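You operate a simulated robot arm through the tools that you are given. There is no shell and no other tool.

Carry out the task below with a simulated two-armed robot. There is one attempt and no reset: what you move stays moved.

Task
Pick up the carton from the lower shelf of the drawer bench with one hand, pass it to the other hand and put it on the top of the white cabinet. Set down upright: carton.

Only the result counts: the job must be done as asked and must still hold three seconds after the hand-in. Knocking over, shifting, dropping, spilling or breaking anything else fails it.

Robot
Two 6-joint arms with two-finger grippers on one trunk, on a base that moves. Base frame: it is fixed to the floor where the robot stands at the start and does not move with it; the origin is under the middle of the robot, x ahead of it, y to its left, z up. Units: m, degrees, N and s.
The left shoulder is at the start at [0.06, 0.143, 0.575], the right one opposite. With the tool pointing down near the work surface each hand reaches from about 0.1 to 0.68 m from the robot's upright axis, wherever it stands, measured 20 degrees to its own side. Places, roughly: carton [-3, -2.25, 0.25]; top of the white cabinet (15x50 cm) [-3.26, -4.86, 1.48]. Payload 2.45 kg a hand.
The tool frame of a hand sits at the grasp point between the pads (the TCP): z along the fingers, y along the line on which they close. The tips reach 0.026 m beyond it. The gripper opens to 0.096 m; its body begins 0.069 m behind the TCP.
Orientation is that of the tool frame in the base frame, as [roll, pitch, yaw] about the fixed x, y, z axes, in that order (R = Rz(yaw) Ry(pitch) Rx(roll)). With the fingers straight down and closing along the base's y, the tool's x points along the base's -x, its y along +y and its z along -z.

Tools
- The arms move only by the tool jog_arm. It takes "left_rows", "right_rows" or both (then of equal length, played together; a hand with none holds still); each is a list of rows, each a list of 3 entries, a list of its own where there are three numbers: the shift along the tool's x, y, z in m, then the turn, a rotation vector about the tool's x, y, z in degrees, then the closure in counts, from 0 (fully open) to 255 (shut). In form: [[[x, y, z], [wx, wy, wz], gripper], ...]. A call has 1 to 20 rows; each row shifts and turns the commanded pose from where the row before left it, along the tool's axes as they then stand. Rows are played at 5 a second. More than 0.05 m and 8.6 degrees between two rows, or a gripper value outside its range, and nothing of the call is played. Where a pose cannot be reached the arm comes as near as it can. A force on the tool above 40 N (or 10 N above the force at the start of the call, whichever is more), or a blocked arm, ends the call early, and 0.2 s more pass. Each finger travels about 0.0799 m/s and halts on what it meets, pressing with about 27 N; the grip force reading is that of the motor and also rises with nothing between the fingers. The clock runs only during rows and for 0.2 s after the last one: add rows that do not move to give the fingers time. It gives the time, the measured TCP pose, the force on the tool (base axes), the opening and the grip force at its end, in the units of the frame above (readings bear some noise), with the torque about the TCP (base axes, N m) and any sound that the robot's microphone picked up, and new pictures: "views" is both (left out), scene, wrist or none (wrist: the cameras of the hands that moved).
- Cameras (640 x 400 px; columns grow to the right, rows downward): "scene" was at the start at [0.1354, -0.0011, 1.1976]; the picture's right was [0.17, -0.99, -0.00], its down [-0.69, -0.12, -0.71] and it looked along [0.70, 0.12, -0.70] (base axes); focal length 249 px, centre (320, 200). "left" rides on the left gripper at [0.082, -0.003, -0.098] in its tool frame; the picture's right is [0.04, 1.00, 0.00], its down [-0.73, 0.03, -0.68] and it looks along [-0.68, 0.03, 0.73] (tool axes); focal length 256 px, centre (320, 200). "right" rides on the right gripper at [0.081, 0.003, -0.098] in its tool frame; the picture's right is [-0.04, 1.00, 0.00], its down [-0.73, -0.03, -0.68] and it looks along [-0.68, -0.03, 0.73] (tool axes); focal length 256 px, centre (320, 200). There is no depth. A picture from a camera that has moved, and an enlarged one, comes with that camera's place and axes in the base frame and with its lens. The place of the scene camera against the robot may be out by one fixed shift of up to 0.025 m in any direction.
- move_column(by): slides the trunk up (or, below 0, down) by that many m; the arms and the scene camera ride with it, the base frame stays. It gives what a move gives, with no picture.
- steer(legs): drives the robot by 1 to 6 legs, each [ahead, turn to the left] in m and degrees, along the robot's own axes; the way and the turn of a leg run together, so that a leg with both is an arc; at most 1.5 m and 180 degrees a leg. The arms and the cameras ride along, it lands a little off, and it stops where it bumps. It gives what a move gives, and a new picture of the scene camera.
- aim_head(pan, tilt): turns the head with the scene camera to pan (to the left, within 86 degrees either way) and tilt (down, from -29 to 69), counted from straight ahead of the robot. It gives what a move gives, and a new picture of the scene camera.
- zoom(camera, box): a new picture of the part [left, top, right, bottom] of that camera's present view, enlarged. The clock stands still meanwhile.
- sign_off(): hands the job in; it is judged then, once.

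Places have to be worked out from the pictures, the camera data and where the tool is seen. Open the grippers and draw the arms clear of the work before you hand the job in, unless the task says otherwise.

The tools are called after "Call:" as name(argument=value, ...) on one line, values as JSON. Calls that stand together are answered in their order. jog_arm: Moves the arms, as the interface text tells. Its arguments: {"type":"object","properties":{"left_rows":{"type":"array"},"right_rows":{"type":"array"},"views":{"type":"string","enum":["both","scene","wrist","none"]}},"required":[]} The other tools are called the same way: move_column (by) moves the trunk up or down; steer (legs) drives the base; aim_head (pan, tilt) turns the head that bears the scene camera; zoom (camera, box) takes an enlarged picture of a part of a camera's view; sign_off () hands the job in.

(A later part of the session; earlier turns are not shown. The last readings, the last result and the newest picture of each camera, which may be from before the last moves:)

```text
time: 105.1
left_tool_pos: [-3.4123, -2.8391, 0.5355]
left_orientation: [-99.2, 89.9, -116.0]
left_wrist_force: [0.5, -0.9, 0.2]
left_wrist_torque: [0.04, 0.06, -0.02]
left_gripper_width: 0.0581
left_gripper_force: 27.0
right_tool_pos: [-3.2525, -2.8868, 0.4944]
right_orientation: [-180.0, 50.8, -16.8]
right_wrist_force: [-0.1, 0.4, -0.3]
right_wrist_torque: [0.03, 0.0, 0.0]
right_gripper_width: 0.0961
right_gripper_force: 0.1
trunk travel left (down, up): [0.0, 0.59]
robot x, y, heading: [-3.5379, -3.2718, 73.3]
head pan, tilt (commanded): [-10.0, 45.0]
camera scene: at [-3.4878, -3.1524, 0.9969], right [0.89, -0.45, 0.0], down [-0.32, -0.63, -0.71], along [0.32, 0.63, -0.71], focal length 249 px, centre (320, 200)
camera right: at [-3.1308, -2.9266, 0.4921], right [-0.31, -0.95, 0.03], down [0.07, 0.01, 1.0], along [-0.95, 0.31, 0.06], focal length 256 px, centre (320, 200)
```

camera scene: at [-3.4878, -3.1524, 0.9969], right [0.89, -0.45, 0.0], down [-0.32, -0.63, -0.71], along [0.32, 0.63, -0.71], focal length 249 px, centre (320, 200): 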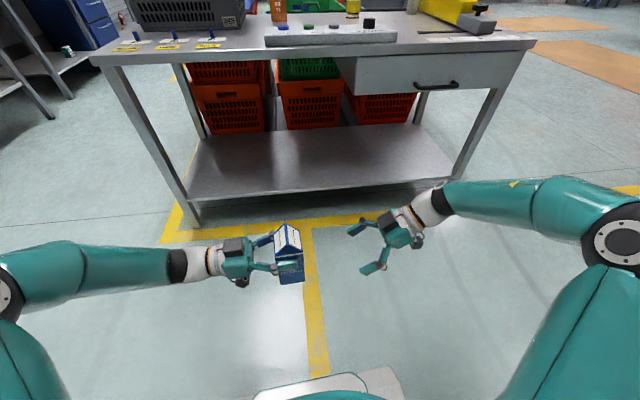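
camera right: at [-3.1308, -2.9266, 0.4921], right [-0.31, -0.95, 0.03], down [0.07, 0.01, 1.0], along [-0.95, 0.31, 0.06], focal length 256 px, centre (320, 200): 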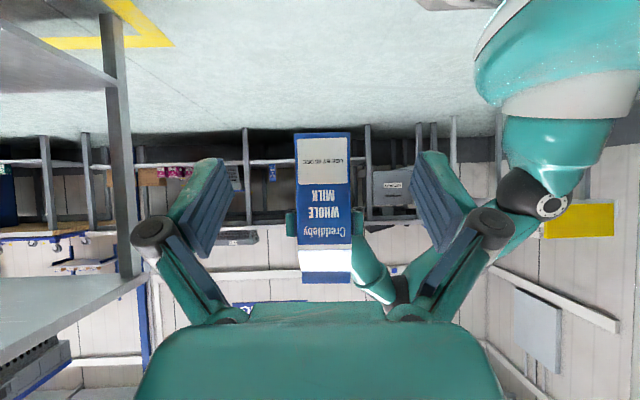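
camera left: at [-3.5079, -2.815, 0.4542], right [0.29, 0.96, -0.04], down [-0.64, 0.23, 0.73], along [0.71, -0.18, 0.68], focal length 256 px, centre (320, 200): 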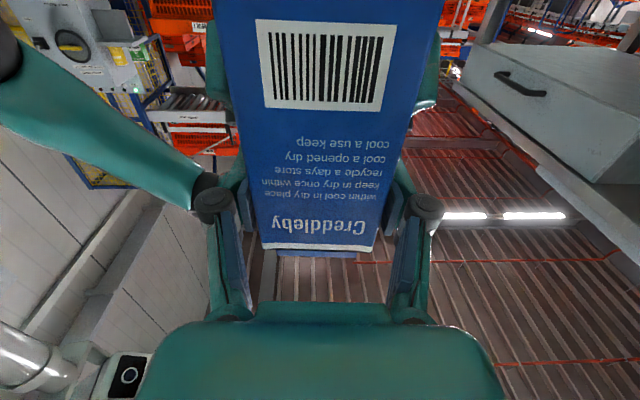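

The handover is complete: the left hand holds the carton upright alone. I fold the right hand back to a neutral downward pose so it is out of the way.

Call:
jog_arm(right_rows=[[[0, 0, 0], [6.6, 0, 5.37], 0], [[0, 0, 0], [6.6, 0, 5.37], 0], [[0, 0, 0], [6.6, 0, 5.37], 0], [[0, 0, 0], [6.6, 0, 5.37], 0], [[0, 0, 0], [6.6, 0, 5.37], 0], [[0, 0, 0], [6.6, 0, 5.37], 0], [[0, 0, 0], [6.6, 0, 5.37], 0], [[0, 0, 0], [6.6, 0, 5.37], 0], [[0, 0, 0], [6.6, 0, 5.37], 0], [[0, 0, 0], [6.6, 0, 5.37], 0], [[0, 0, 0], [6.6, 0, 5.37], 0], [[0, 0, 0], [0, 8.5, 0], 0], [[0, 0, 0], [0, 8.5, 0], 0], [[0, 0, 0], [0, 8.5, 0], 0], [[0, 0, 0], [0, 8.5, 0], 0], [[0, 0, 0], [0, 8.5, 0], 0], [[0, 0, 0], [0, 8.5, 0], 0]], views="scene")

```text
time: 108.7
left_tool_pos: [-3.4124, -2.8404, 0.5357]
left_orientation: [-101.6, 89.9, -118.4]
left_wrist_force: [0.2, -0.3, 0.3]
left_wrist_torque: [0.0, 0.04, -0.01]
left_gripper_width: 0.0578
left_gripper_force: 27.2
right_tool_pos: [-3.2521, -2.882, 0.4972]
right_orientation: [180.0, -0.3, -110.2]
right_wrist_force: [0.1, 0.3, 0.4]
right_wrist_torque: [0.02, 0.0, 0.03]
right_gripper_width: 0.0959
right_gripper_force: 0.0
right hand out of reach, approached as far as the arm can: row 9, 10
trunk travel left (down, up): [0.0, 0.59]
robot x, y, heading: [-3.5342, -3.2657, 73.1]
head pan, tilt (commanded): [-10.0, 45.0]
camera scene: at [-3.4878, -3.1526, 0.9969], right [0.89, -0.45, 0.0], down [-0.32, -0.63, -0.71], along [0.32, 0.63, -0.71], focal length 249 px, centre (320, 200)
```

scene: 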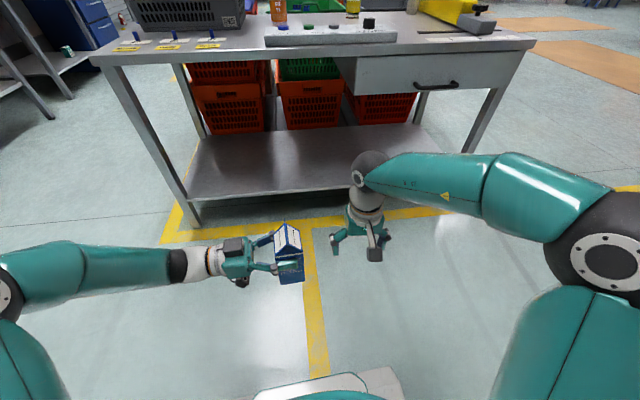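

I shift the right hand further right and back, to keep it well clear of the carton, and then start turning toward the cabinet in small turns.

Call:
jog_arm(right_rows=[[[0.015, -0.035, 0], [0, 0, 0], 0], [[0.015, -0.035, 0], [0, 0, 0], 0], [[0.015, -0.035, 0], [0, 0, 0], 0], [[0.015, -0.035, 0], [0, 0, 0], 0]], views="none")

Call:
steer(legs=[[0, -38]])

Call:
steer(legs=[[0, -38]])

```text
time: 109.7
left_tool_pos: [-3.414, -2.8395, 0.5368]
left_orientation: [-94.3, 89.9, -111.1]
left_wrist_force: [-0.2, 0.3, -0.6]
left_wrist_torque: [0.02, 0.0, -0.01]
left_gripper_width: 0.0576
left_gripper_force: 26.5
right_tool_pos: [-3.1398, -2.9875, 0.4968]
right_orientation: [-180.0, -0.2, -110.2]
right_wrist_force: [0.6, 0.0, -0.2]
right_wrist_torque: [-0.01, -0.01, 0.01]
right_gripper_width: 0.0961
right_gripper_force: 0.0
trunk travel left (down, up): [0.0, 0.59]
robot x, y, heading: [-3.5379, -3.2686, 73.0]
head pan, tilt (commanded): [-10.0, 45.0]
```

```text
time: 112.1
left_tool_pos: [-3.1769, -3.0071, 0.5366]
left_orientation: [-106.1, 89.8, -161.0]
left_wrist_force: [0.9, -0.3, 0.1]
left_wrist_torque: [0.05, -0.01, 0.01]
left_gripper_width: 0.0578
left_gripper_force: 26.8
right_tool_pos: [-3.054, -3.2892, 0.4965]
right_orientation: [-179.1, -0.1, -148.9]
right_wrist_force: [0.2, 0.8, 0.6]
right_wrist_torque: [-0.01, -0.01, -0.04]
right_gripper_width: 0.096
right_gripper_force: 0.1
trunk travel left (down, up): [0.0, 0.59]
robot x, y, heading: [-3.5516, -3.246, 35.4]
head pan, tilt (commanded): [-10.0, 45.0]
camera scene: at [-3.4361, -3.1919, 0.9969], right [0.43, -0.9, 0.0], down [-0.64, -0.3, -0.71], along [0.64, 0.3, -0.71], focal length 249 px, centre (320, 200)
```

scene: 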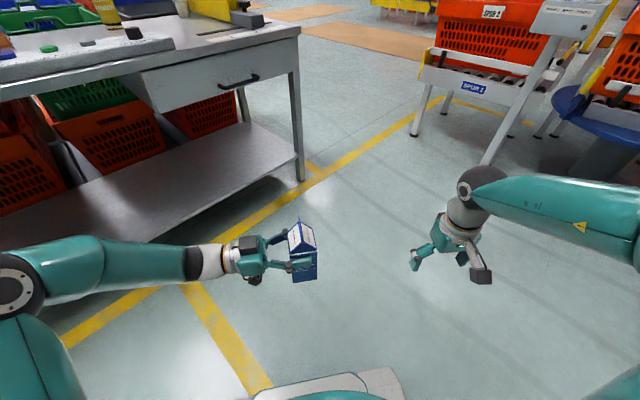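

```text
time: 114.5
left_tool_pos: [-3.1052, -3.2928, 0.5365]
left_orientation: [-112.4, 89.9, 154.6]
left_wrist_force: [0.4, -0.4, 0.1]
left_wrist_torque: [0.03, 0.01, -0.02]
left_gripper_width: 0.0577
left_gripper_force: 27.2
right_tool_pos: [-3.1814, -3.5816, 0.4945]
right_orientation: [-177.2, 0.0, 171.3]
right_wrist_force: [0.0, -0.4, 0.2]
right_wrist_torque: [0.03, 0.0, -0.03]
right_gripper_width: 0.096
right_gripper_force: 0.0
trunk travel left (down, up): [0.0, 0.59]
robot x, y, heading: [-3.5461, -3.2191, -2.7]
head pan, tilt (commanded): [-10.0, 45.0]
camera scene: at [-3.4139, -3.2531, 0.9969], right [-0.22, -0.98, 0.0], down [-0.69, 0.16, -0.71], along [0.69, -0.16, -0.71], focal length 249 px, centre (320, 200)
```

scene: 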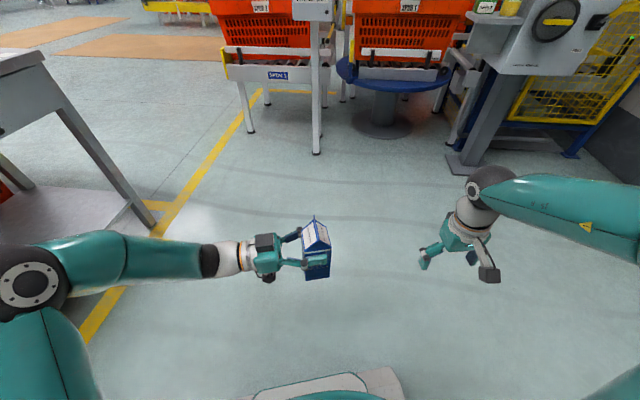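

The carton stays upright in the left hand. I keep turning right in steps toward the cabinet (heading about -90°).

Call:
steer(legs=[[0, -38]])

Call:
steer(legs=[[0, -38]])

Call:
aim_head(pan=0, tilt=10)

```text
time: 116.9
left_tool_pos: [-3.2438, -3.5447, 0.5369]
left_orientation: [-117.9, 89.8, 111.7]
left_wrist_force: [0.2, -0.2, -5.4]
left_wrist_torque: [0.0, 0.02, 0.02]
left_gripper_width: 0.0577
left_gripper_force: 26.8
right_tool_pos: [-3.4767, -3.7218, 0.4947]
right_orientation: [-175.3, 0.3, 132.7]
right_wrist_force: [-0.4, -0.4, 0.2]
right_wrist_torque: [-0.01, 0.0, 0.01]
right_gripper_width: 0.0961
right_gripper_force: 0.1
trunk travel left (down, up): [0.0, 0.59]
robot x, y, heading: [-3.5335, -3.1918, -40.4]
head pan, tilt (commanded): [-10.0, 45.0]
camera scene: at [-3.4402, -3.3104, 0.9969], right [-0.77, -0.64, 0.0], down [-0.45, 0.54, -0.71], along [0.45, -0.54, -0.71], focal length 249 px, centre (320, 200)
```

scene: 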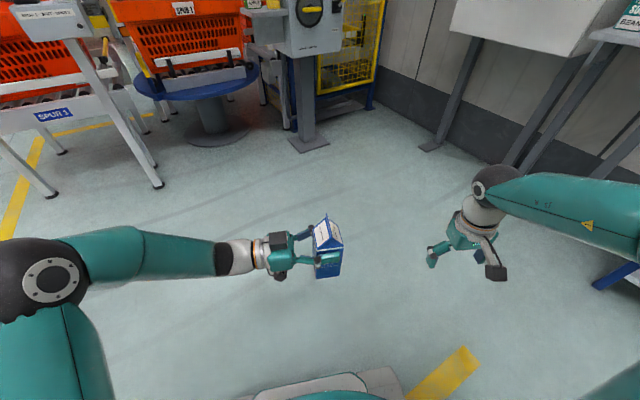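

```text
time: 119.3
left_tool_pos: [-3.521, -3.6488, 0.5374]
left_orientation: [-121.1, 89.9, 70.5]
left_wrist_force: [0.2, 0.7, -5.6]
left_wrist_torque: [0.04, -0.03, -0.01]
left_gripper_width: 0.0578
left_gripper_force: 26.5
right_tool_pos: [-3.8078, -3.6446, 0.4924]
right_orientation: [-173.6, 0.6, 93.3]
right_wrist_force: [-0.2, -0.1, -0.2]
right_wrist_torque: [0.02, -0.03, 0.0]
right_gripper_width: 0.096
right_gripper_force: 0.0
trunk travel left (down, up): [0.0, 0.59]
robot x, y, heading: [-3.5051, -3.1889, -78.1]
head pan, tilt (commanded): [-10.0, 45.0]
camera scene: at [-3.4961, -3.3457, 0.9969], right [-1.0, -0.03, 0.0], down [-0.02, 0.71, -0.71], along [0.02, -0.71, -0.71], focal length 249 px, centre (320, 200)
```

scene: 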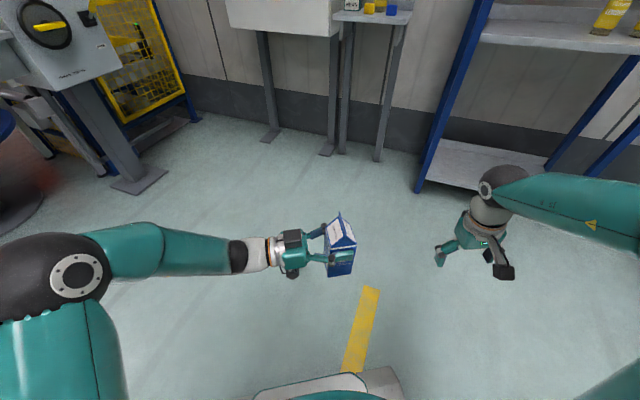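

```text
time: 120.3
left_tool_pos: [-3.522, -3.6497, 0.5383]
left_orientation: [-122.9, 89.8, 68.8]
left_wrist_force: [-0.6, 0.3, -5.4]
left_wrist_torque: [-0.01, 0.03, -0.03]
left_gripper_width: 0.0578
left_gripper_force: 27.6
right_tool_pos: [-3.8063, -3.6465, 0.4931]
right_orientation: [-173.6, 0.5, 93.3]
right_wrist_force: [-0.4, 0.3, 0.1]
right_wrist_torque: [-0.03, 0.02, 0.0]
right_gripper_width: 0.0959
right_gripper_force: 0.1
trunk travel left (down, up): [0.0, 0.59]
robot x, y, heading: [-3.5055, -3.1915, -78.2]
head pan, tilt (commanded): [0.0, 10.0]
camera scene: at [-3.4797, -3.3555, 1.0518], right [-0.98, -0.2, 0.0], down [-0.04, 0.17, -0.98], along [0.2, -0.96, -0.18], focal length 249 px, centre (320, 200)
```

scene: 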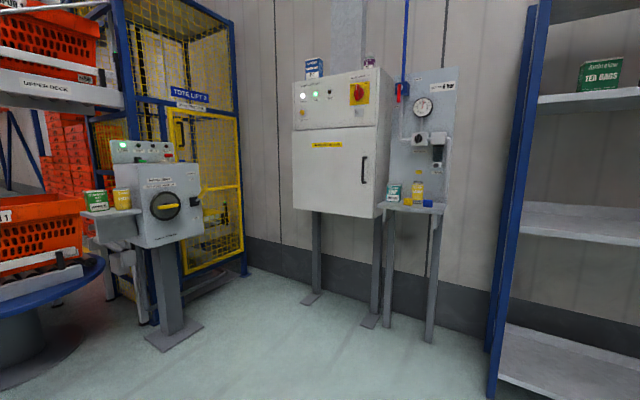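

The cabinet is ahead; there's a blue box and a jar already standing on its top and a duct behind. I raise the trunk fully to look at the top surface from above.

Call:
move_column(by=0.59)

Call:
aim_head(pan=0, tilt=15)

Call:
zoom(camera="scene", box=[260, 110, 460, 235])

```text
refused: 0.59 is not a number from -0.4 to 0.4
```

```text
time: 121.0
left_tool_pos: [-3.5206, -3.6503, 0.538]
left_orientation: [-122.5, 89.8, 69.2]
left_wrist_force: [0.2, -0.6, -5.8]
left_wrist_torque: [-0.02, 0.02, 0.01]
left_gripper_width: 0.0577
left_gripper_force: 27.0
right_tool_pos: [-3.8061, -3.6456, 0.4931]
right_orientation: [-173.5, 0.5, 93.2]
right_wrist_force: [-0.8, 0.7, -0.5]
right_wrist_torque: [0.01, 0.01, -0.02]
right_gripper_width: 0.096
right_gripper_force: 0.0
trunk travel left (down, up): [0.0, 0.59]
robot x, y, heading: [-3.5055, -3.189, -77.9]
head pan, tilt (commanded): [0.0, 15.0]
camera scene: at [-3.4796, -3.3559, 1.0437], right [-0.98, -0.2, 0.0], down [-0.05, 0.25, -0.97], along [0.2, -0.95, -0.26], focal length 249 px, centre (320, 200)
```

scene: 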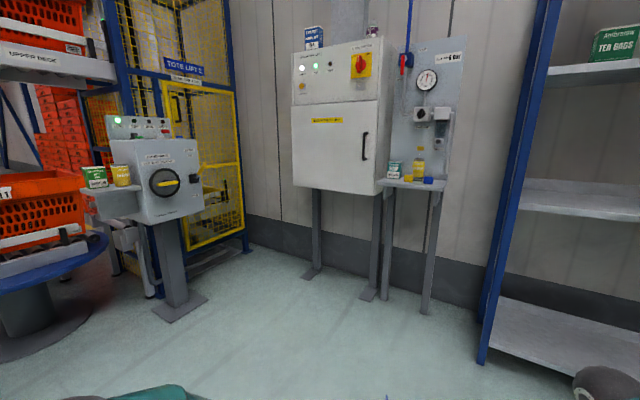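

```text
3.20 times, centred on (360, 172) of scene
camera zoom: at [-3.4796, -3.3559, 1.0437], right [-0.98, -0.2, 0.0], down [-0.05, 0.25, -0.97], along [0.2, -0.95, -0.26], focal length 796 px, centre (192, 288)
```

zoom: 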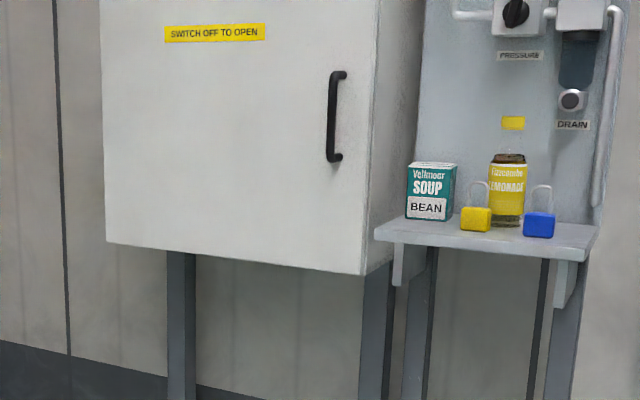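

Column moves are limited to 0.4 per call; I raise it in two steps and look at the top.

Call:
move_column(by=0.3)

Call:
move_column(by=0.285)

Call:
aim_head(pan=-5, tilt=20)

Call:
zoom(camera="scene", box=[240, 120, 420, 232])

```text
time: 124.0
left_tool_pos: [-3.5214, -3.6498, 0.8375]
left_orientation: [-122.7, 89.8, 69.1]
left_wrist_force: [0.4, 0.7, -5.1]
left_wrist_torque: [0.02, 0.0, 0.0]
left_gripper_width: 0.0579
left_gripper_force: 26.9
right_tool_pos: [-3.8067, -3.646, 0.7915]
right_orientation: [-173.6, 0.6, 93.2]
right_wrist_force: [-0.1, -1.1, -0.1]
right_wrist_torque: [0.0, 0.03, 0.0]
right_gripper_width: 0.0962
right_gripper_force: 0.0
trunk travel left (down, up): [-0.3, 0.29]
robot x, y, heading: [-3.5067, -3.1899, -77.9]
head pan, tilt (commanded): [0.0, 15.0]
```

```text
time: 126.9
left_tool_pos: [-3.5218, -3.6506, 1.1219]
left_orientation: [-122.8, 89.7, 68.8]
left_wrist_force: [0.7, 0.7, -4.7]
left_wrist_torque: [-0.01, 0.0, -0.01]
left_gripper_width: 0.0579
left_gripper_force: 26.9
right_tool_pos: [-3.8055, -3.6461, 1.0765]
right_orientation: [-173.6, 0.7, 93.2]
right_wrist_force: [-0.4, 0.2, 0.6]
right_wrist_torque: [-0.04, 0.0, 0.01]
right_gripper_width: 0.0959
right_gripper_force: 0.0
trunk travel left (down, up): [-0.585, 0.005]
robot x, y, heading: [-3.5061, -3.1872, -78.3]
head pan, tilt (commanded): [0.0, 15.0]
```

```text
time: 127.5
left_tool_pos: [-3.5211, -3.6491, 1.1213]
left_orientation: [-123.3, 89.8, 68.4]
left_wrist_force: [0.4, -0.2, -5.2]
left_wrist_torque: [0.0, 0.0, -0.03]
left_gripper_width: 0.0579
left_gripper_force: 26.6
right_tool_pos: [-3.8063, -3.6455, 1.0775]
right_orientation: [-173.6, 0.6, 93.0]
right_wrist_force: [0.6, -0.3, 0.7]
right_wrist_torque: [-0.03, 0.01, 0.01]
right_gripper_width: 0.0958
right_gripper_force: 0.1
trunk travel left (down, up): [-0.585, 0.005]
robot x, y, heading: [-3.5084, -3.19, -78.0]
head pan, tilt (commanded): [-5.0, 20.0]
camera scene: at [-3.4876, -3.3574, 1.6206], right [-0.99, -0.12, 0.0], down [-0.04, 0.34, -0.94], along [0.11, -0.93, -0.34], focal length 249 px, centre (320, 200)
```

scene: 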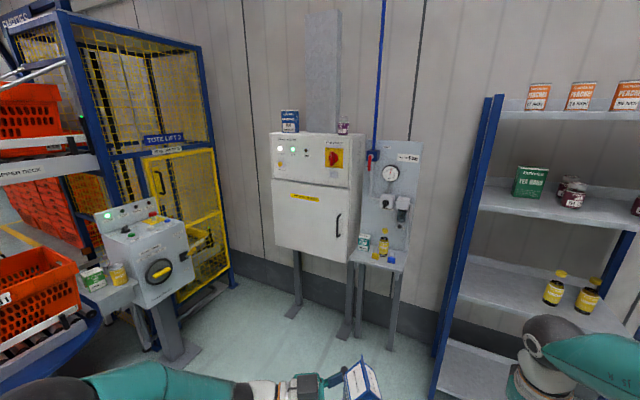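

```text
3.56 times, centred on (330, 176) of scene
camera zoom: at [-3.4876, -3.3574, 1.6206], right [-0.99, -0.12, 0.0], down [-0.04, 0.34, -0.94], along [0.11, -0.93, -0.34], focal length 884 px, centre (284, 285)
```

zoom: 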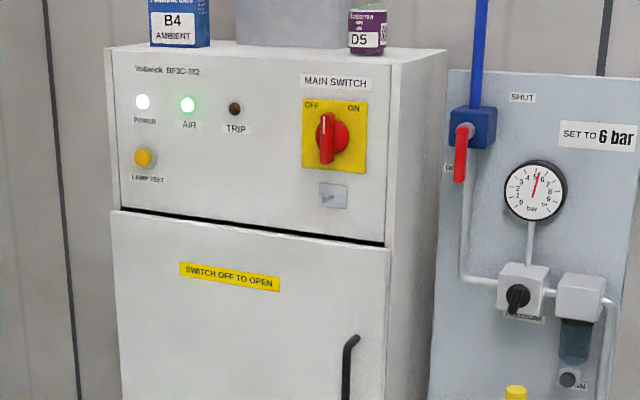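

I zoom closer on the cabinet top to map the free space between the blue box, the duct and the purple jar.

Call:
zoom(camera="scene", box=[262, 90, 374, 160])

```text
5.71 times, centred on (318, 125) of scene
camera zoom: at [-3.4876, -3.3574, 1.6206], right [-0.99, -0.12, 0.0], down [-0.04, 0.34, -0.94], along [0.11, -0.93, -0.34], focal length 1421 px, centre (331, 629)
```

zoom: 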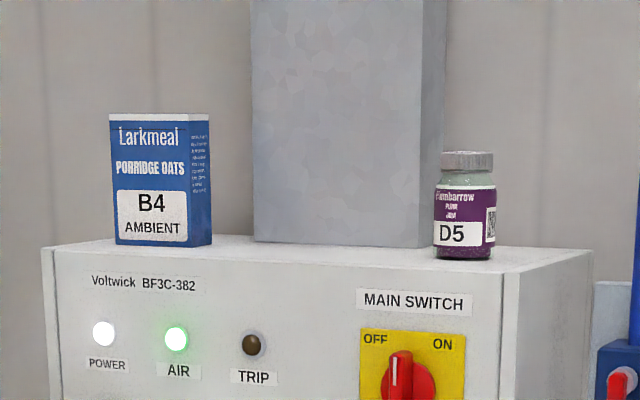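

Triangulating from low and high head views: the cabinet's top front edge runs from (-3.485,-4.702) to (-2.995,-4.864) at z≈1.48 (angle ≈-18°), with the box, duct and jar standing back by ≥0.12 m. The middle front is free: target carton centre ≈(-3.25,-4.85). I first swing the left hand to its own side and point it forward here in free space.

Call:
jog_arm(left_rows=[[[0, 0.01, -0.04], [0, 0, 0], 255], [[0, 0.01, -0.04], [0, 0, 0], 255], [[0, 0.01, -0.04], [0, 0, 0], 255], [[0, 0.01, -0.04], [0, 0, 0], 255], [[0, 0.01, -0.04], [0, 0, 0], 255], [[0, 0.01, -0.04], [0, 0, 0], 255], [[0, 0.01, -0.04], [0, 0, 0], 255], [[0, 0, 0], [-8.2, 0, 0], 255], [[0, 0, 0], [-8.2, 0, 0], 255], [[0, 0, 0], [-8.2, 0, 0], 255], [[0, 0, 0], [-8.2, 0, 0], 255], [[0, 0, 0], [-8.2, 0, 0], 255], [[0, 0, 0], [-8.2, 0, 0], 255], [[0, 0, 0], [-8.2, 0, 0], 255], [[0, 0, 0], [-8.2, 0, 0], 255], [[0, 0, 0], [-8.2, 0, 0], 255], [[0, 0, 0], [-8.2, 0, 0], 255], [[0, 0, 0], [-8.2, 0, 0], 255], [[0, 0, 0], [0, 0, 0], 255]], views="both")

```text
time: 131.5
left_tool_pos: [-3.071, -3.6357, 1.2452]
left_orientation: [-136.6, 89.2, 141.5]
left_wrist_force: [-0.9, -0.5, -4.7]
left_wrist_torque: [-0.02, 0.02, 0.0]
left_gripper_width: 0.0576
left_gripper_force: 27.1
left hand out of reach, approached as far as the arm can: row 14, 15, 16, 17, 18
right_tool_pos: [-3.8048, -3.6461, 1.0787]
right_orientation: [-173.7, 0.5, 93.2]
right_wrist_force: [-0.5, -0.1, 0.6]
right_wrist_torque: [0.01, -0.02, -0.01]
right_gripper_width: 0.0961
right_gripper_force: 0.1
trunk travel left (down, up): [-0.585, 0.005]
robot x, y, heading: [-3.5051, -3.1907, -78.0]
head pan, tilt (commanded): [-5.0, 20.0]
camera scene: at [-3.4871, -3.3576, 1.6205], right [-0.99, -0.12, 0.0], down [-0.04, 0.34, -0.94], along [0.11, -0.93, -0.34], focal length 249 px, centre (320, 200)
camera left: at [-3.0892, -3.5392, 1.1646], right [0.99, 0.14, -0.05], down [-0.06, 0.67, 0.74], along [0.14, -0.73, 0.67], focal length 256 px, centre (320, 200)
```

scene: 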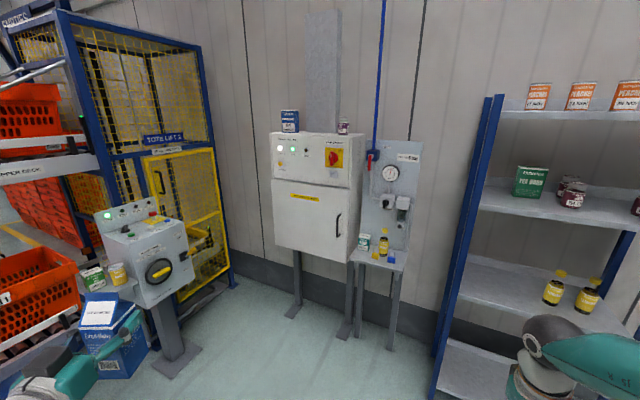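
left: 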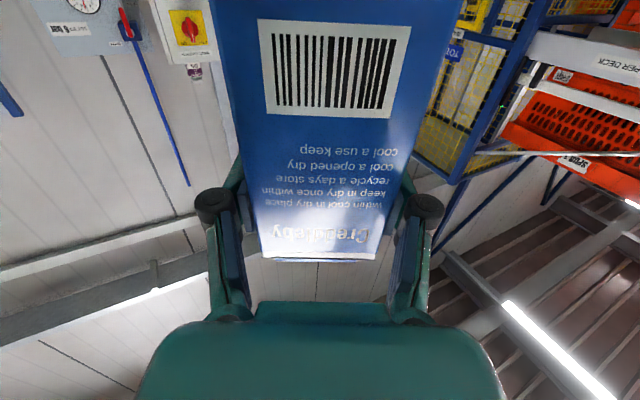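

The arm ran into its inner reach limit and drifted up/left but kept the carton upright, now pointing forward. I raise the hand to working height and bring it back toward the shoulder line.

Call:
jog_arm(left_rows=[[[-0.042, -0.018, 0], [0, 0, 0], 255], [[-0.042, -0.018, 0], [0, 0, 0], 255], [[-0.042, -0.018, 0], [0, 0, 0], 255], [[-0.042, -0.018, 0], [0, 0, 0], 255], [[-0.042, -0.018, 0], [0, 0, 0], 255], [[-0.042, -0.018, 0], [0, 0, 0], 255], [[-0.042, -0.018, 0], [0, 0, 0], 255], [[-0.042, -0.018, 0], [0, 0, 0], 255], [[-0.04, 0, 0], [0, 0, 0], 255], [[0, 0, 0], [0, 0, 0], 255]], views="both")

```text
time: 133.7
left_tool_pos: [-3.1111, -3.6391, 1.4471]
left_orientation: [-137.6, 89.3, 140.6]
left_wrist_force: [-0.3, -1.0, -5.0]
left_wrist_torque: [0.01, -0.03, -0.01]
left_gripper_width: 0.0577
left_gripper_force: 26.2
left hand out of reach, approached as far as the arm can: row 2, 3, 4, 5, 6, 7, 8
right_tool_pos: [-3.8055, -3.6455, 1.0786]
right_orientation: [-173.6, 0.6, 93.2]
right_wrist_force: [-0.4, -0.6, -0.5]
right_wrist_torque: [0.0, 0.0, 0.01]
right_gripper_width: 0.0961
right_gripper_force: 0.1
trunk travel left (down, up): [-0.585, 0.005]
robot x, y, heading: [-3.5075, -3.1854, -78.3]
head pan, tilt (commanded): [-5.0, 20.0]
camera scene: at [-3.4869, -3.3575, 1.6205], right [-0.99, -0.12, 0.0], down [-0.04, 0.34, -0.94], along [0.11, -0.93, -0.34], focal length 249 px, centre (320, 200)
camera left: at [-3.1283, -3.542, 1.3658], right [0.99, 0.14, -0.05], down [-0.06, 0.67, 0.74], along [0.14, -0.73, 0.67], focal length 256 px, centre (320, 200)
```

scene: 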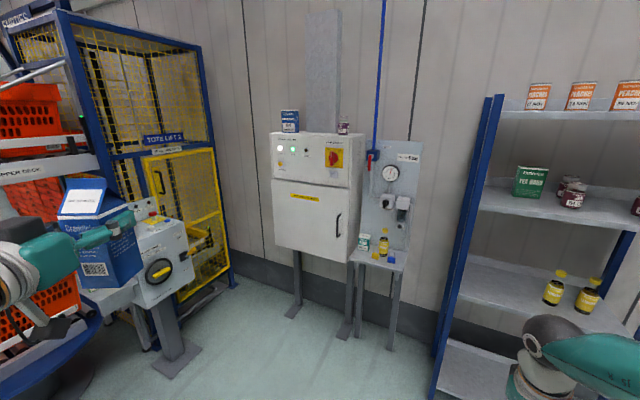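
left: 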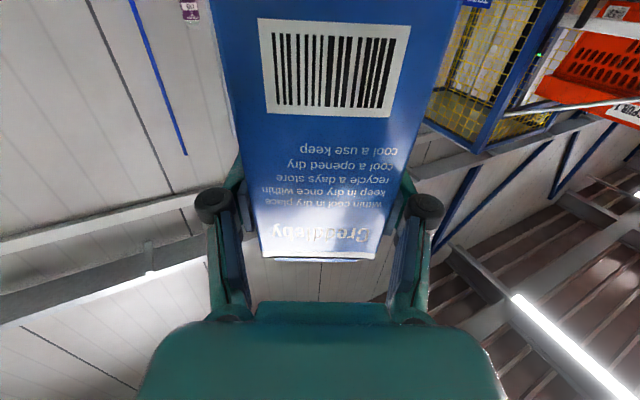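

The reach solver struggled with the combined up+right motion, though the pure upward row worked. I test raising alone.

Call:
jog_arm(left_rows=[[[-0.04, 0, 0], [0, 0, 0], 255], [[-0.04, 0, 0], [0, 0, 0], 255], [[-0.04, 0, 0], [0, 0, 0], 255], [[0, 0, 0], [0, 0, 0], 255]], views="scene")

```text
time: 134.7
left_tool_pos: [-3.1179, -3.6425, 1.5655]
left_orientation: [-130.2, 89.3, 148.4]
left_wrist_force: [0.1, 0.6, -4.9]
left_wrist_torque: [-0.02, 0.01, -0.04]
left_gripper_width: 0.0579
left_gripper_force: 27.7
left hand out of reach, approached as far as the arm can: row 2, 3
right_tool_pos: [-3.8041, -3.6452, 1.0784]
right_orientation: [-173.5, 0.6, 93.1]
right_wrist_force: [0.0, 0.8, -0.7]
right_wrist_torque: [0.03, 0.05, -0.02]
right_gripper_width: 0.0961
right_gripper_force: 0.1
trunk travel left (down, up): [-0.585, 0.005]
robot x, y, heading: [-3.5076, -3.1907, -78.1]
head pan, tilt (commanded): [-5.0, 20.0]
camera scene: at [-3.4869, -3.3571, 1.6206], right [-0.99, -0.12, 0.0], down [-0.04, 0.34, -0.94], along [0.11, -0.93, -0.34], focal length 249 px, centre (320, 200)
```

scene: 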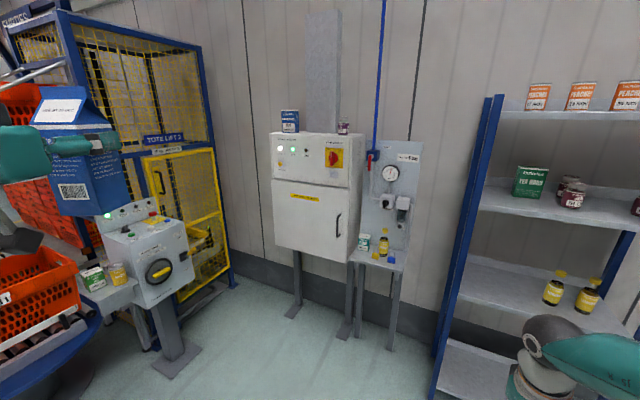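

Raising works (z=1.566, the flagged shortfall is tiny). The carton base is at ≈1.47, so I need ~4–5 cm more; I try that and pull the right hand back closer to the body as well.

Call:
jog_arm(left_rows=[[[-0.02, 0, 0], [0, 0, 0], 255], [[-0.02, 0, 0], [0, 0, 0], 255], [[-0.01, 0, 0], [0, 0, 0], 255], [[0, 0, 0], [0, 0, 0], 255]], right_rows=[[[0.04, 0, 0], [0, 0, 0], 0], [[0.04, 0, 0], [0, 0, 0], 0], [[0.04, 0, 0], [0, 0, 0], 0], [[0, 0, 0], [0, 0, 0], 0]], views="both")

```text
time: 135.7
left_tool_pos: [-3.1288, -3.6422, 1.6107]
left_orientation: [-128.3, 89.3, 150.1]
left_wrist_force: [0.3, -0.3, -4.5]
left_wrist_torque: [0.01, 0.01, 0.02]
left_gripper_width: 0.0579
left_gripper_force: 26.4
left hand out of reach, approached as far as the arm can: row 1, 2, 3
right_tool_pos: [-3.8067, -3.5289, 1.0759]
right_orientation: [-173.3, 0.5, 92.9]
right_wrist_force: [-0.1, -0.4, 0.4]
right_wrist_torque: [0.05, -0.02, 0.0]
right_gripper_width: 0.0958
right_gripper_force: 0.0
right hand out of reach, approached as far as the arm can: row 3
trunk travel left (down, up): [-0.585, 0.005]
robot x, y, heading: [-3.5059, -3.1911, -77.7]
head pan, tilt (commanded): [-5.0, 20.0]
camera scene: at [-3.4874, -3.3582, 1.6205], right [-0.99, -0.12, 0.0], down [-0.04, 0.34, -0.94], along [0.11, -0.93, -0.34], focal length 249 px, centre (320, 200)
camera right: at [-3.7947, -3.4439, 1.1718], right [0.99, 0.01, -0.12], down [0.09, -0.72, 0.68], along [-0.08, -0.69, -0.72], focal length 256 px, centre (320, 200)
camera left: at [-3.147, -3.5435, 1.5304], right [0.99, 0.15, -0.05], down [-0.06, 0.67, 0.74], along [0.14, -0.73, 0.67], focal length 256 px, centre (320, 200)
```

scene: 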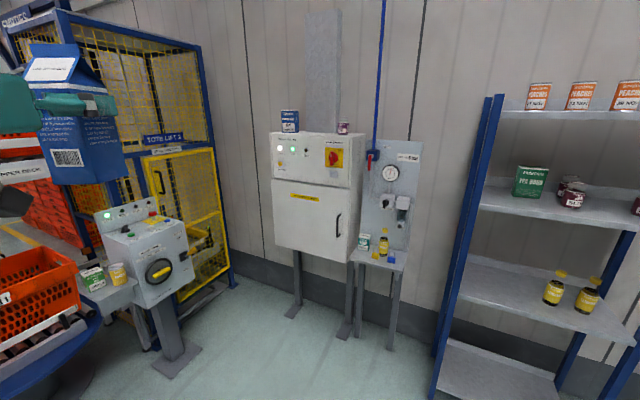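
right: 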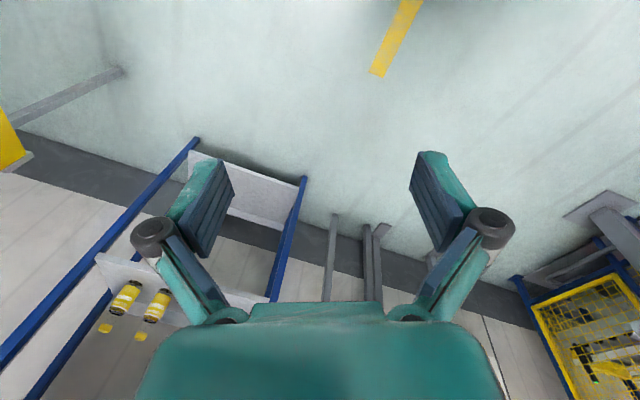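
left: 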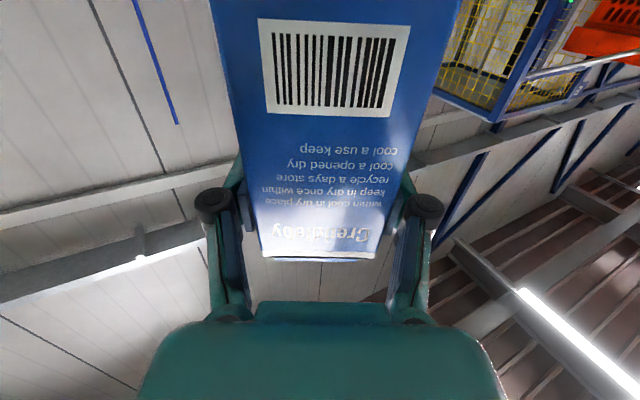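

The left hand is now at z≈1.61 (carton base ≈1.515, 3.5 cm above the cabinet top), at 0.52 m ahead and 0.27 m left of my axis. I raise the right hand so it will clear the small shelf with bottles next to the cabinet, then drive ahead 0.60 m.

Call:
jog_arm(right_rows=[[[0, 0, -0.04], [0, 0, 0], 0], [[0, 0, -0.04], [0, 0, 0], 0], [[0, 0, -0.04], [0, 0, 0], 0], [[0, 0, -0.04], [0, 0, 0], 0], [[0, 0, 0], [0, 0, 0], 0]], views="none")

Call:
steer(legs=[[0.6, 0]])

```text
time: 136.9
left_tool_pos: [-3.1275, -3.639, 1.6116]
left_orientation: [-123.9, 89.4, 154.6]
left_wrist_force: [0.9, 0.2, -4.9]
left_wrist_torque: [0.01, 0.01, 0.03]
left_gripper_width: 0.0578
left_gripper_force: 27.0
right_tool_pos: [-3.7866, -3.5247, 1.2347]
right_orientation: [-173.5, 0.6, 93.2]
right_wrist_force: [0.5, 0.3, 0.5]
right_wrist_torque: [-0.03, 0.02, -0.03]
right_gripper_width: 0.0962
right_gripper_force: 0.0
right hand out of reach, approached as far as the arm can: row 1
trunk travel left (down, up): [-0.585, 0.005]
robot x, y, heading: [-3.508, -3.1898, -78.1]
head pan, tilt (commanded): [-5.0, 20.0]
```

```text
time: 140.4
left_tool_pos: [-3.007, -4.2279, 1.6113]
left_orientation: [-124.0, 89.2, 154.3]
left_wrist_force: [0.8, -0.2, -5.5]
left_wrist_torque: [0.01, -0.03, 0.01]
left_gripper_width: 0.0577
left_gripper_force: 27.0
right_tool_pos: [-3.6655, -4.1134, 1.2346]
right_orientation: [-173.6, 0.5, 93.1]
right_wrist_force: [-0.5, 0.7, 0.9]
right_wrist_torque: [0.01, -0.04, -0.03]
right_gripper_width: 0.0961
right_gripper_force: 0.1
trunk travel left (down, up): [-0.585, 0.005]
robot x, y, heading: [-3.3832, -3.7799, -77.8]
head pan, tilt (commanded): [-5.0, 20.0]
camera scene: at [-3.3646, -3.9465, 1.6205], right [-0.99, -0.12, 0.0], down [-0.04, 0.34, -0.94], along [0.11, -0.93, -0.34], focal length 249 px, centre (320, 200)
```

scene: 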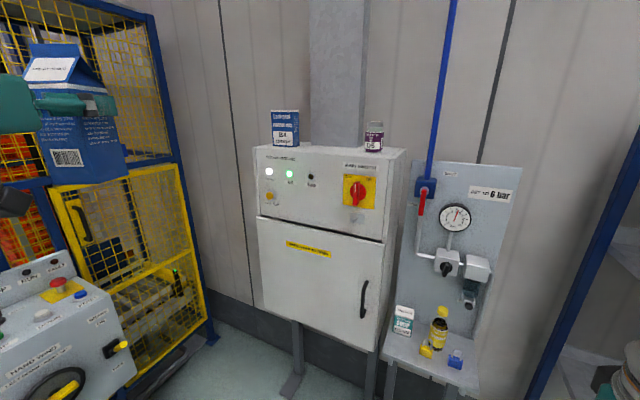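

Closer now; I zoom on the cabinet top to refine where the front edge, box, duct and jar are.

Call:
zoom(camera="scene", box=[240, 95, 420, 207])

```text
3.56 times, centred on (330, 151) of scene
camera zoom: at [-3.3646, -3.9465, 1.6205], right [-0.99, -0.12, 0.0], down [-0.04, 0.34, -0.94], along [0.11, -0.93, -0.34], focal length 884 px, centre (284, 374)
```

zoom: 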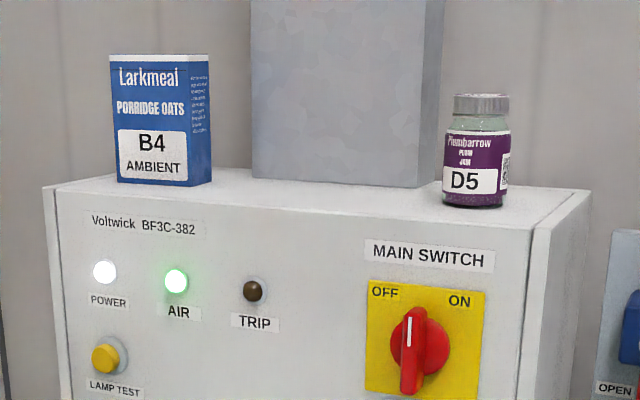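

I zoom on the carton in the same view: knowing its position from the arm, I can check the scene camera's offset.

Call:
zoom(camera="scene", box=[0, 30, 180, 195])

```text
2.42 times, centred on (90, 112) of scene
camera zoom: at [-3.3646, -3.9465, 1.6205], right [-0.99, -0.12, 0.0], down [-0.04, 0.34, -0.94], along [0.11, -0.93, -0.34], focal length 603 px, centre (878, 412)
```

zoom: 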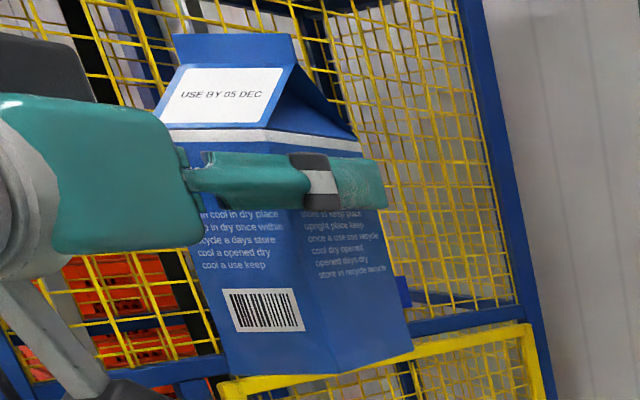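

The scene camera reads the carton ~15 mm too high, so its fixed shift is about -15 mm in z (≈6 mm sideways). To fix the cabinet top's height accurately I take a second look from a lower trunk position (triangulation), then come back up.

Call:
move_column(by=-0.3)

Call:
aim_head(pan=-5, tilt=0)

Call:
zoom(camera="scene", box=[240, 80, 420, 192])

```text
time: 143.4
left_tool_pos: [-3.0072, -4.2277, 1.3109]
left_orientation: [-122.6, 89.4, 155.8]
left_wrist_force: [-0.1, -0.3, -5.4]
left_wrist_torque: [0.0, 0.0, 0.01]
left_gripper_width: 0.0579
left_gripper_force: 27.2
right_tool_pos: [-3.6651, -4.1126, 0.9359]
right_orientation: [-173.7, 0.5, 93.2]
right_wrist_force: [0.1, 0.2, -0.7]
right_wrist_torque: [-0.02, 0.01, 0.02]
right_gripper_width: 0.096
right_gripper_force: 0.1
trunk travel left (down, up): [-0.285, 0.305]
robot x, y, heading: [-3.3807, -3.7807, -78.2]
head pan, tilt (commanded): [-5.0, 20.0]
```

```text
time: 144.2
left_tool_pos: [-3.0057, -4.2283, 1.312]
left_orientation: [-123.1, 89.4, 155.3]
left_wrist_force: [0.1, 0.7, -5.3]
left_wrist_torque: [-0.05, 0.02, -0.02]
left_gripper_width: 0.058
left_gripper_force: 26.9
right_tool_pos: [-3.6646, -4.1128, 0.9359]
right_orientation: [-173.6, 0.6, 93.1]
right_wrist_force: [0.2, 0.9, 0.3]
right_wrist_torque: [-0.01, 0.0, -0.02]
right_gripper_width: 0.096
right_gripper_force: 0.1
trunk travel left (down, up): [-0.285, 0.305]
robot x, y, heading: [-3.382, -3.7788, -78.1]
head pan, tilt (commanded): [-5.0, 0.0]
camera scene: at [-3.3652, -3.9426, 1.3528], right [-0.99, -0.12, 0.0], down [0.0, 0.0, -1.0], along [0.12, -0.99, 0.0], focal length 249 px, centre (320, 200)
```

scene: 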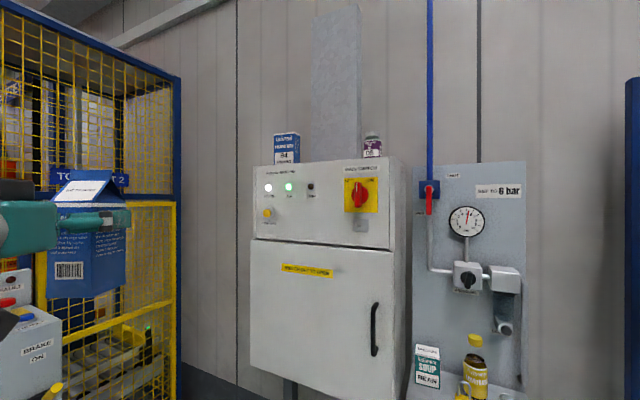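

```text
3.56 times, centred on (330, 136) of scene
camera zoom: at [-3.3652, -3.9426, 1.3528], right [-0.99, -0.12, 0.0], down [0.0, 0.0, -1.0], along [0.12, -0.99, 0.0], focal length 884 px, centre (284, 428)
```

zoom: 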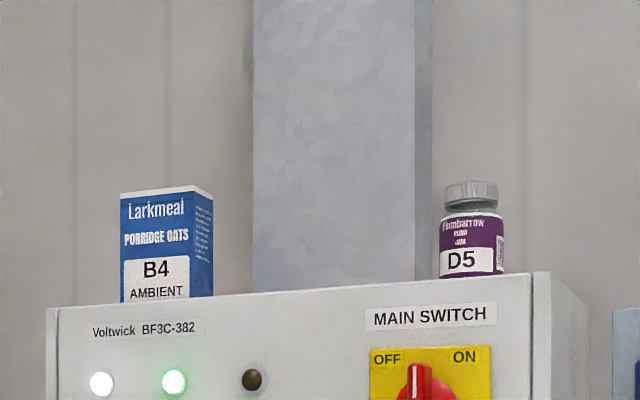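

Triangulated cabinet top front edge: FR≈(-3.474,-4.692), FL≈(-2.98,-4.873), angle ≈-20°, height ≈1.47–1.48; the jar occupies the right ~11 cm, the box the left ~13 cm, the duct is ≥0.19 m back. I raise the trunk again and go to a pre-placement position: target carton centre (-3.260,-4.837).

Call:
move_column(by=0.3)

Call:
aim_head(pan=0, tilt=25)

Call:
steer(legs=[[0, 6.5], [0.25, 0]])

```text
time: 147.2
left_tool_pos: [-3.0073, -4.2289, 1.6117]
left_orientation: [-123.8, 89.3, 154.6]
left_wrist_force: [-0.9, -0.6, -5.6]
left_wrist_torque: [0.01, 0.02, 0.0]
left_gripper_width: 0.0578
left_gripper_force: 27.1
right_tool_pos: [-3.664, -4.1127, 1.2348]
right_orientation: [-173.6, 0.5, 93.1]
right_wrist_force: [0.7, 0.0, -0.5]
right_wrist_torque: [-0.01, -0.02, -0.05]
right_gripper_width: 0.0962
right_gripper_force: 0.0
trunk travel left (down, up): [-0.585, 0.005]
robot x, y, heading: [-3.3843, -3.7817, -78.3]
head pan, tilt (commanded): [-5.0, 0.0]
```

```text
time: 148.1
left_tool_pos: [-3.0048, -4.228, 1.6129]
left_orientation: [-123.1, 89.4, 155.2]
left_wrist_force: [-0.4, -1.2, -4.3]
left_wrist_torque: [0.03, 0.01, -0.05]
left_gripper_width: 0.0579
left_gripper_force: 27.0
right_tool_pos: [-3.664, -4.1123, 1.2354]
right_orientation: [-173.7, 0.6, 93.1]
right_wrist_force: [0.0, 0.2, 0.5]
right_wrist_torque: [0.0, 0.0, 0.05]
right_gripper_width: 0.0961
right_gripper_force: 0.0
trunk travel left (down, up): [-0.585, 0.005]
robot x, y, heading: [-3.3831, -3.782, -78.2]
head pan, tilt (commanded): [0.0, 25.0]
camera scene: at [-3.357, -3.9435, 1.6126], right [-0.98, -0.2, 0.0], down [-0.09, 0.41, -0.91], along [0.18, -0.89, -0.42], focal length 249 px, centre (320, 200)
```

scene: 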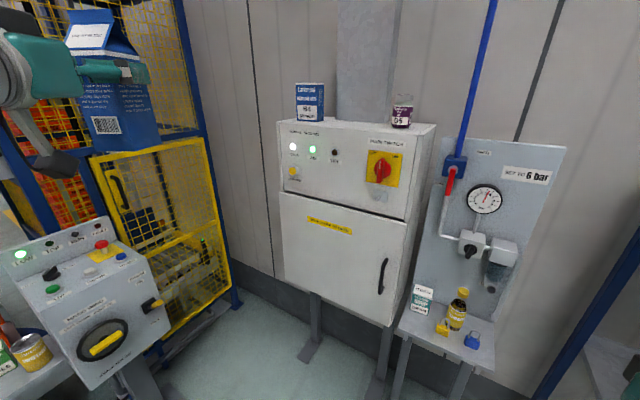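

```text
time: 150.5
left_tool_pos: [-2.8797, -4.421, 1.6119]
left_orientation: [-127.3, 89.3, 157.5]
left_wrist_force: [1.2, -0.4, -4.6]
left_wrist_torque: [-0.01, -0.02, 0.01]
left_gripper_width: 0.0579
left_gripper_force: 26.5
right_tool_pos: [-3.5461, -4.3814, 1.2356]
right_orientation: [-173.6, 0.4, 99.6]
right_wrist_force: [0.4, -0.4, -0.2]
right_wrist_torque: [0.04, -0.03, -0.03]
right_gripper_width: 0.096
right_gripper_force: 0.0
trunk travel left (down, up): [-0.585, 0.005]
robot x, y, heading: [-3.3009, -4.0145, -72.0]
head pan, tilt (commanded): [0.0, 25.0]
camera scene: at [-3.2598, -4.1767, 1.6124], right [-0.95, -0.31, 0.0], down [-0.13, 0.4, -0.91], along [0.28, -0.86, -0.42], focal length 249 px, centre (320, 200)
```

scene: 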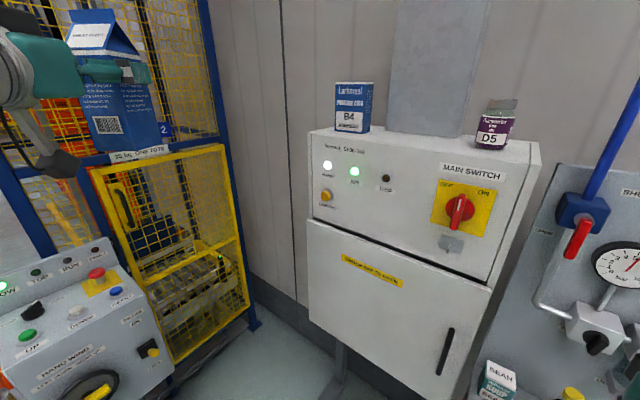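

Position is as planned. I turn right 34.6° to face the cabinet squarely; the carton will end ~0.16 m in front of the cabinet edge.

Call:
steer(legs=[[0, -34.6]])

Call:
aim_head(pan=20, tilt=20)

```text
time: 152.7
left_tool_pos: [-3.18, -4.587, 1.6127]
left_orientation: [-124.4, 89.5, 126.4]
left_wrist_force: [0.1, 0.3, -5.7]
left_wrist_torque: [0.02, 0.01, 0.0]
left_gripper_width: 0.0581
left_gripper_force: 27.0
right_tool_pos: [-3.7037, -4.183, 1.2367]
right_orientation: [-172.8, 0.8, 64.7]
right_wrist_force: [0.3, -0.2, 0.2]
right_wrist_torque: [-0.01, -0.03, -0.01]
right_gripper_width: 0.096
right_gripper_force: 0.1
trunk travel left (down, up): [-0.585, 0.005]
robot x, y, heading: [-3.2838, -4.02, -105.7]
head pan, tilt (commanded): [0.0, 25.0]
camera scene: at [-3.3335, -4.1829, 1.6126], right [-0.96, 0.27, 0.0], down [0.11, 0.41, -0.91], along [-0.25, -0.87, -0.42], focal length 249 px, centre (320, 200)
```

scene: 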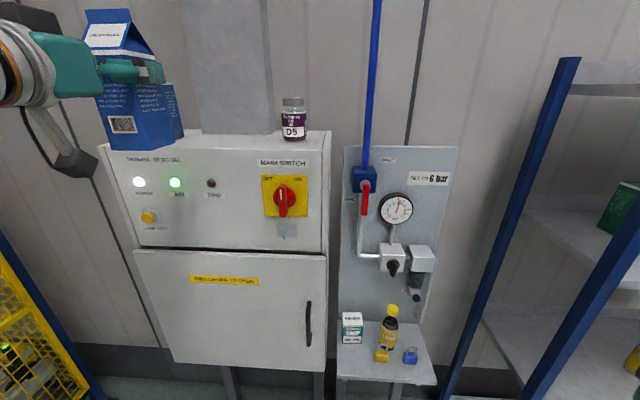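

```text
time: 153.6
left_tool_pos: [-3.1786, -4.588, 1.6138]
left_orientation: [-125.1, 89.3, 125.8]
left_wrist_force: [0.6, 0.6, -5.8]
left_wrist_torque: [0.01, 0.04, -0.03]
left_gripper_width: 0.0578
left_gripper_force: 27.1
right_tool_pos: [-3.7044, -4.1836, 1.2368]
right_orientation: [-172.8, 0.9, 64.7]
right_wrist_force: [-0.2, 0.1, 0.4]
right_wrist_torque: [-0.05, -0.01, 0.0]
right_gripper_width: 0.096
right_gripper_force: 0.1
trunk travel left (down, up): [-0.585, 0.005]
robot x, y, heading: [-3.2823, -4.0216, -105.8]
head pan, tilt (commanded): [20.0, 20.0]
camera scene: at [-3.301, -4.1876, 1.6206], right [-1.0, -0.07, 0.0], down [-0.03, 0.34, -0.94], along [0.07, -0.94, -0.34], focal length 249 px, centre (320, 200)
```

scene: 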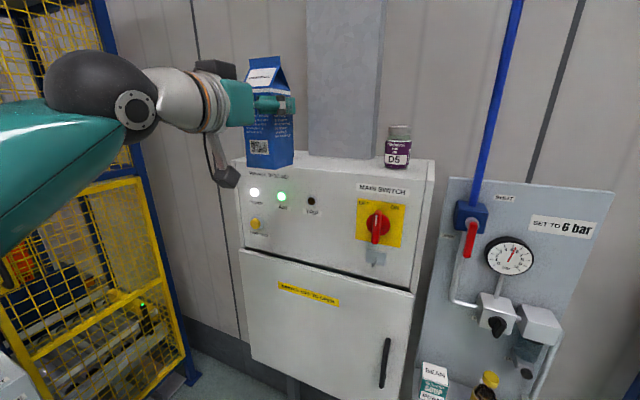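

Hand heading -109°, well aligned with the cabinet. The remaining shift is 0.257 m ahead and 1 cm right; I drive ahead 0.20 m first.

Call:
steer(legs=[[0.2, 0]])

Call:
zoom(camera="scene", box=[200, 40, 440, 190])

```text
time: 155.1
left_tool_pos: [-3.2327, -4.7774, 1.6121]
left_orientation: [-130.4, 89.3, 120.3]
left_wrist_force: [-0.6, -1.2, -6.1]
left_wrist_torque: [0.01, -0.02, 0.02]
left_gripper_width: 0.0579
left_gripper_force: 27.4
right_tool_pos: [-3.7565, -4.3714, 1.2359]
right_orientation: [-172.8, 0.7, 64.6]
right_wrist_force: [-0.9, 0.3, -0.1]
right_wrist_torque: [0.02, -0.03, -0.03]
right_gripper_width: 0.0959
right_gripper_force: 0.0
trunk travel left (down, up): [-0.585, 0.005]
robot x, y, heading: [-3.3388, -4.2084, -105.8]
head pan, tilt (commanded): [20.0, 20.0]
camera scene: at [-3.355, -4.3764, 1.6205], right [-1.0, -0.07, 0.0], down [-0.02, 0.34, -0.94], along [0.07, -0.94, -0.34], focal length 249 px, centre (320, 200)
```

scene: 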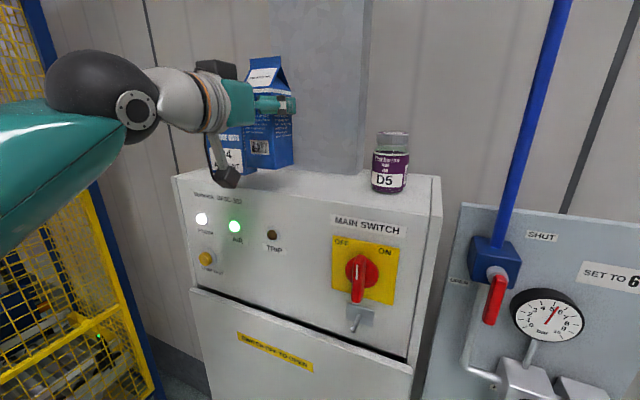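

```text
2.67 times, centred on (320, 115) of scene
camera zoom: at [-3.355, -4.3764, 1.6205], right [-1.0, -0.07, 0.0], down [-0.02, 0.34, -0.94], along [0.07, -0.94, -0.34], focal length 663 px, centre (320, 427)
```

zoom: 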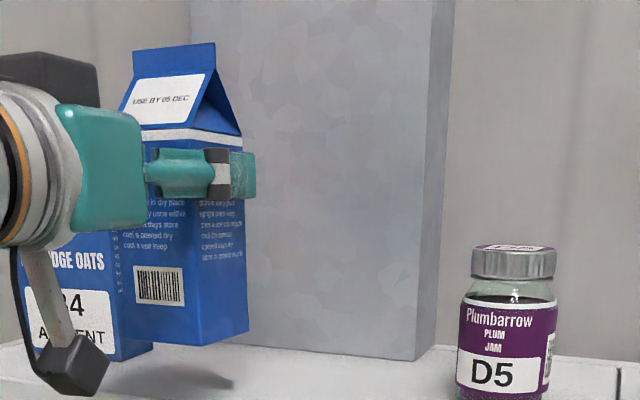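

The carton hovers over the front strip, clear of the porridge box. I zoom to check the front edge position and the camera bracket's clearance before the last 6 cm.

Call:
zoom(camera="scene", box=[160, 120, 450, 300])

```text
2.21 times, centred on (305, 210) of scene
camera zoom: at [-3.355, -4.3764, 1.6205], right [-1.0, -0.07, 0.0], down [-0.02, 0.34, -0.94], along [0.07, -0.94, -0.34], focal length 549 px, centre (353, 178)
```

zoom: 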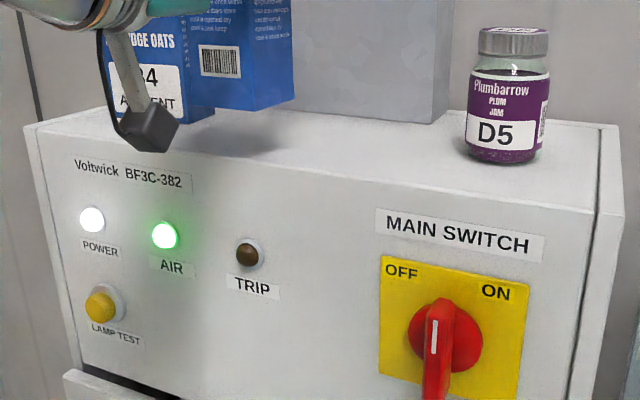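

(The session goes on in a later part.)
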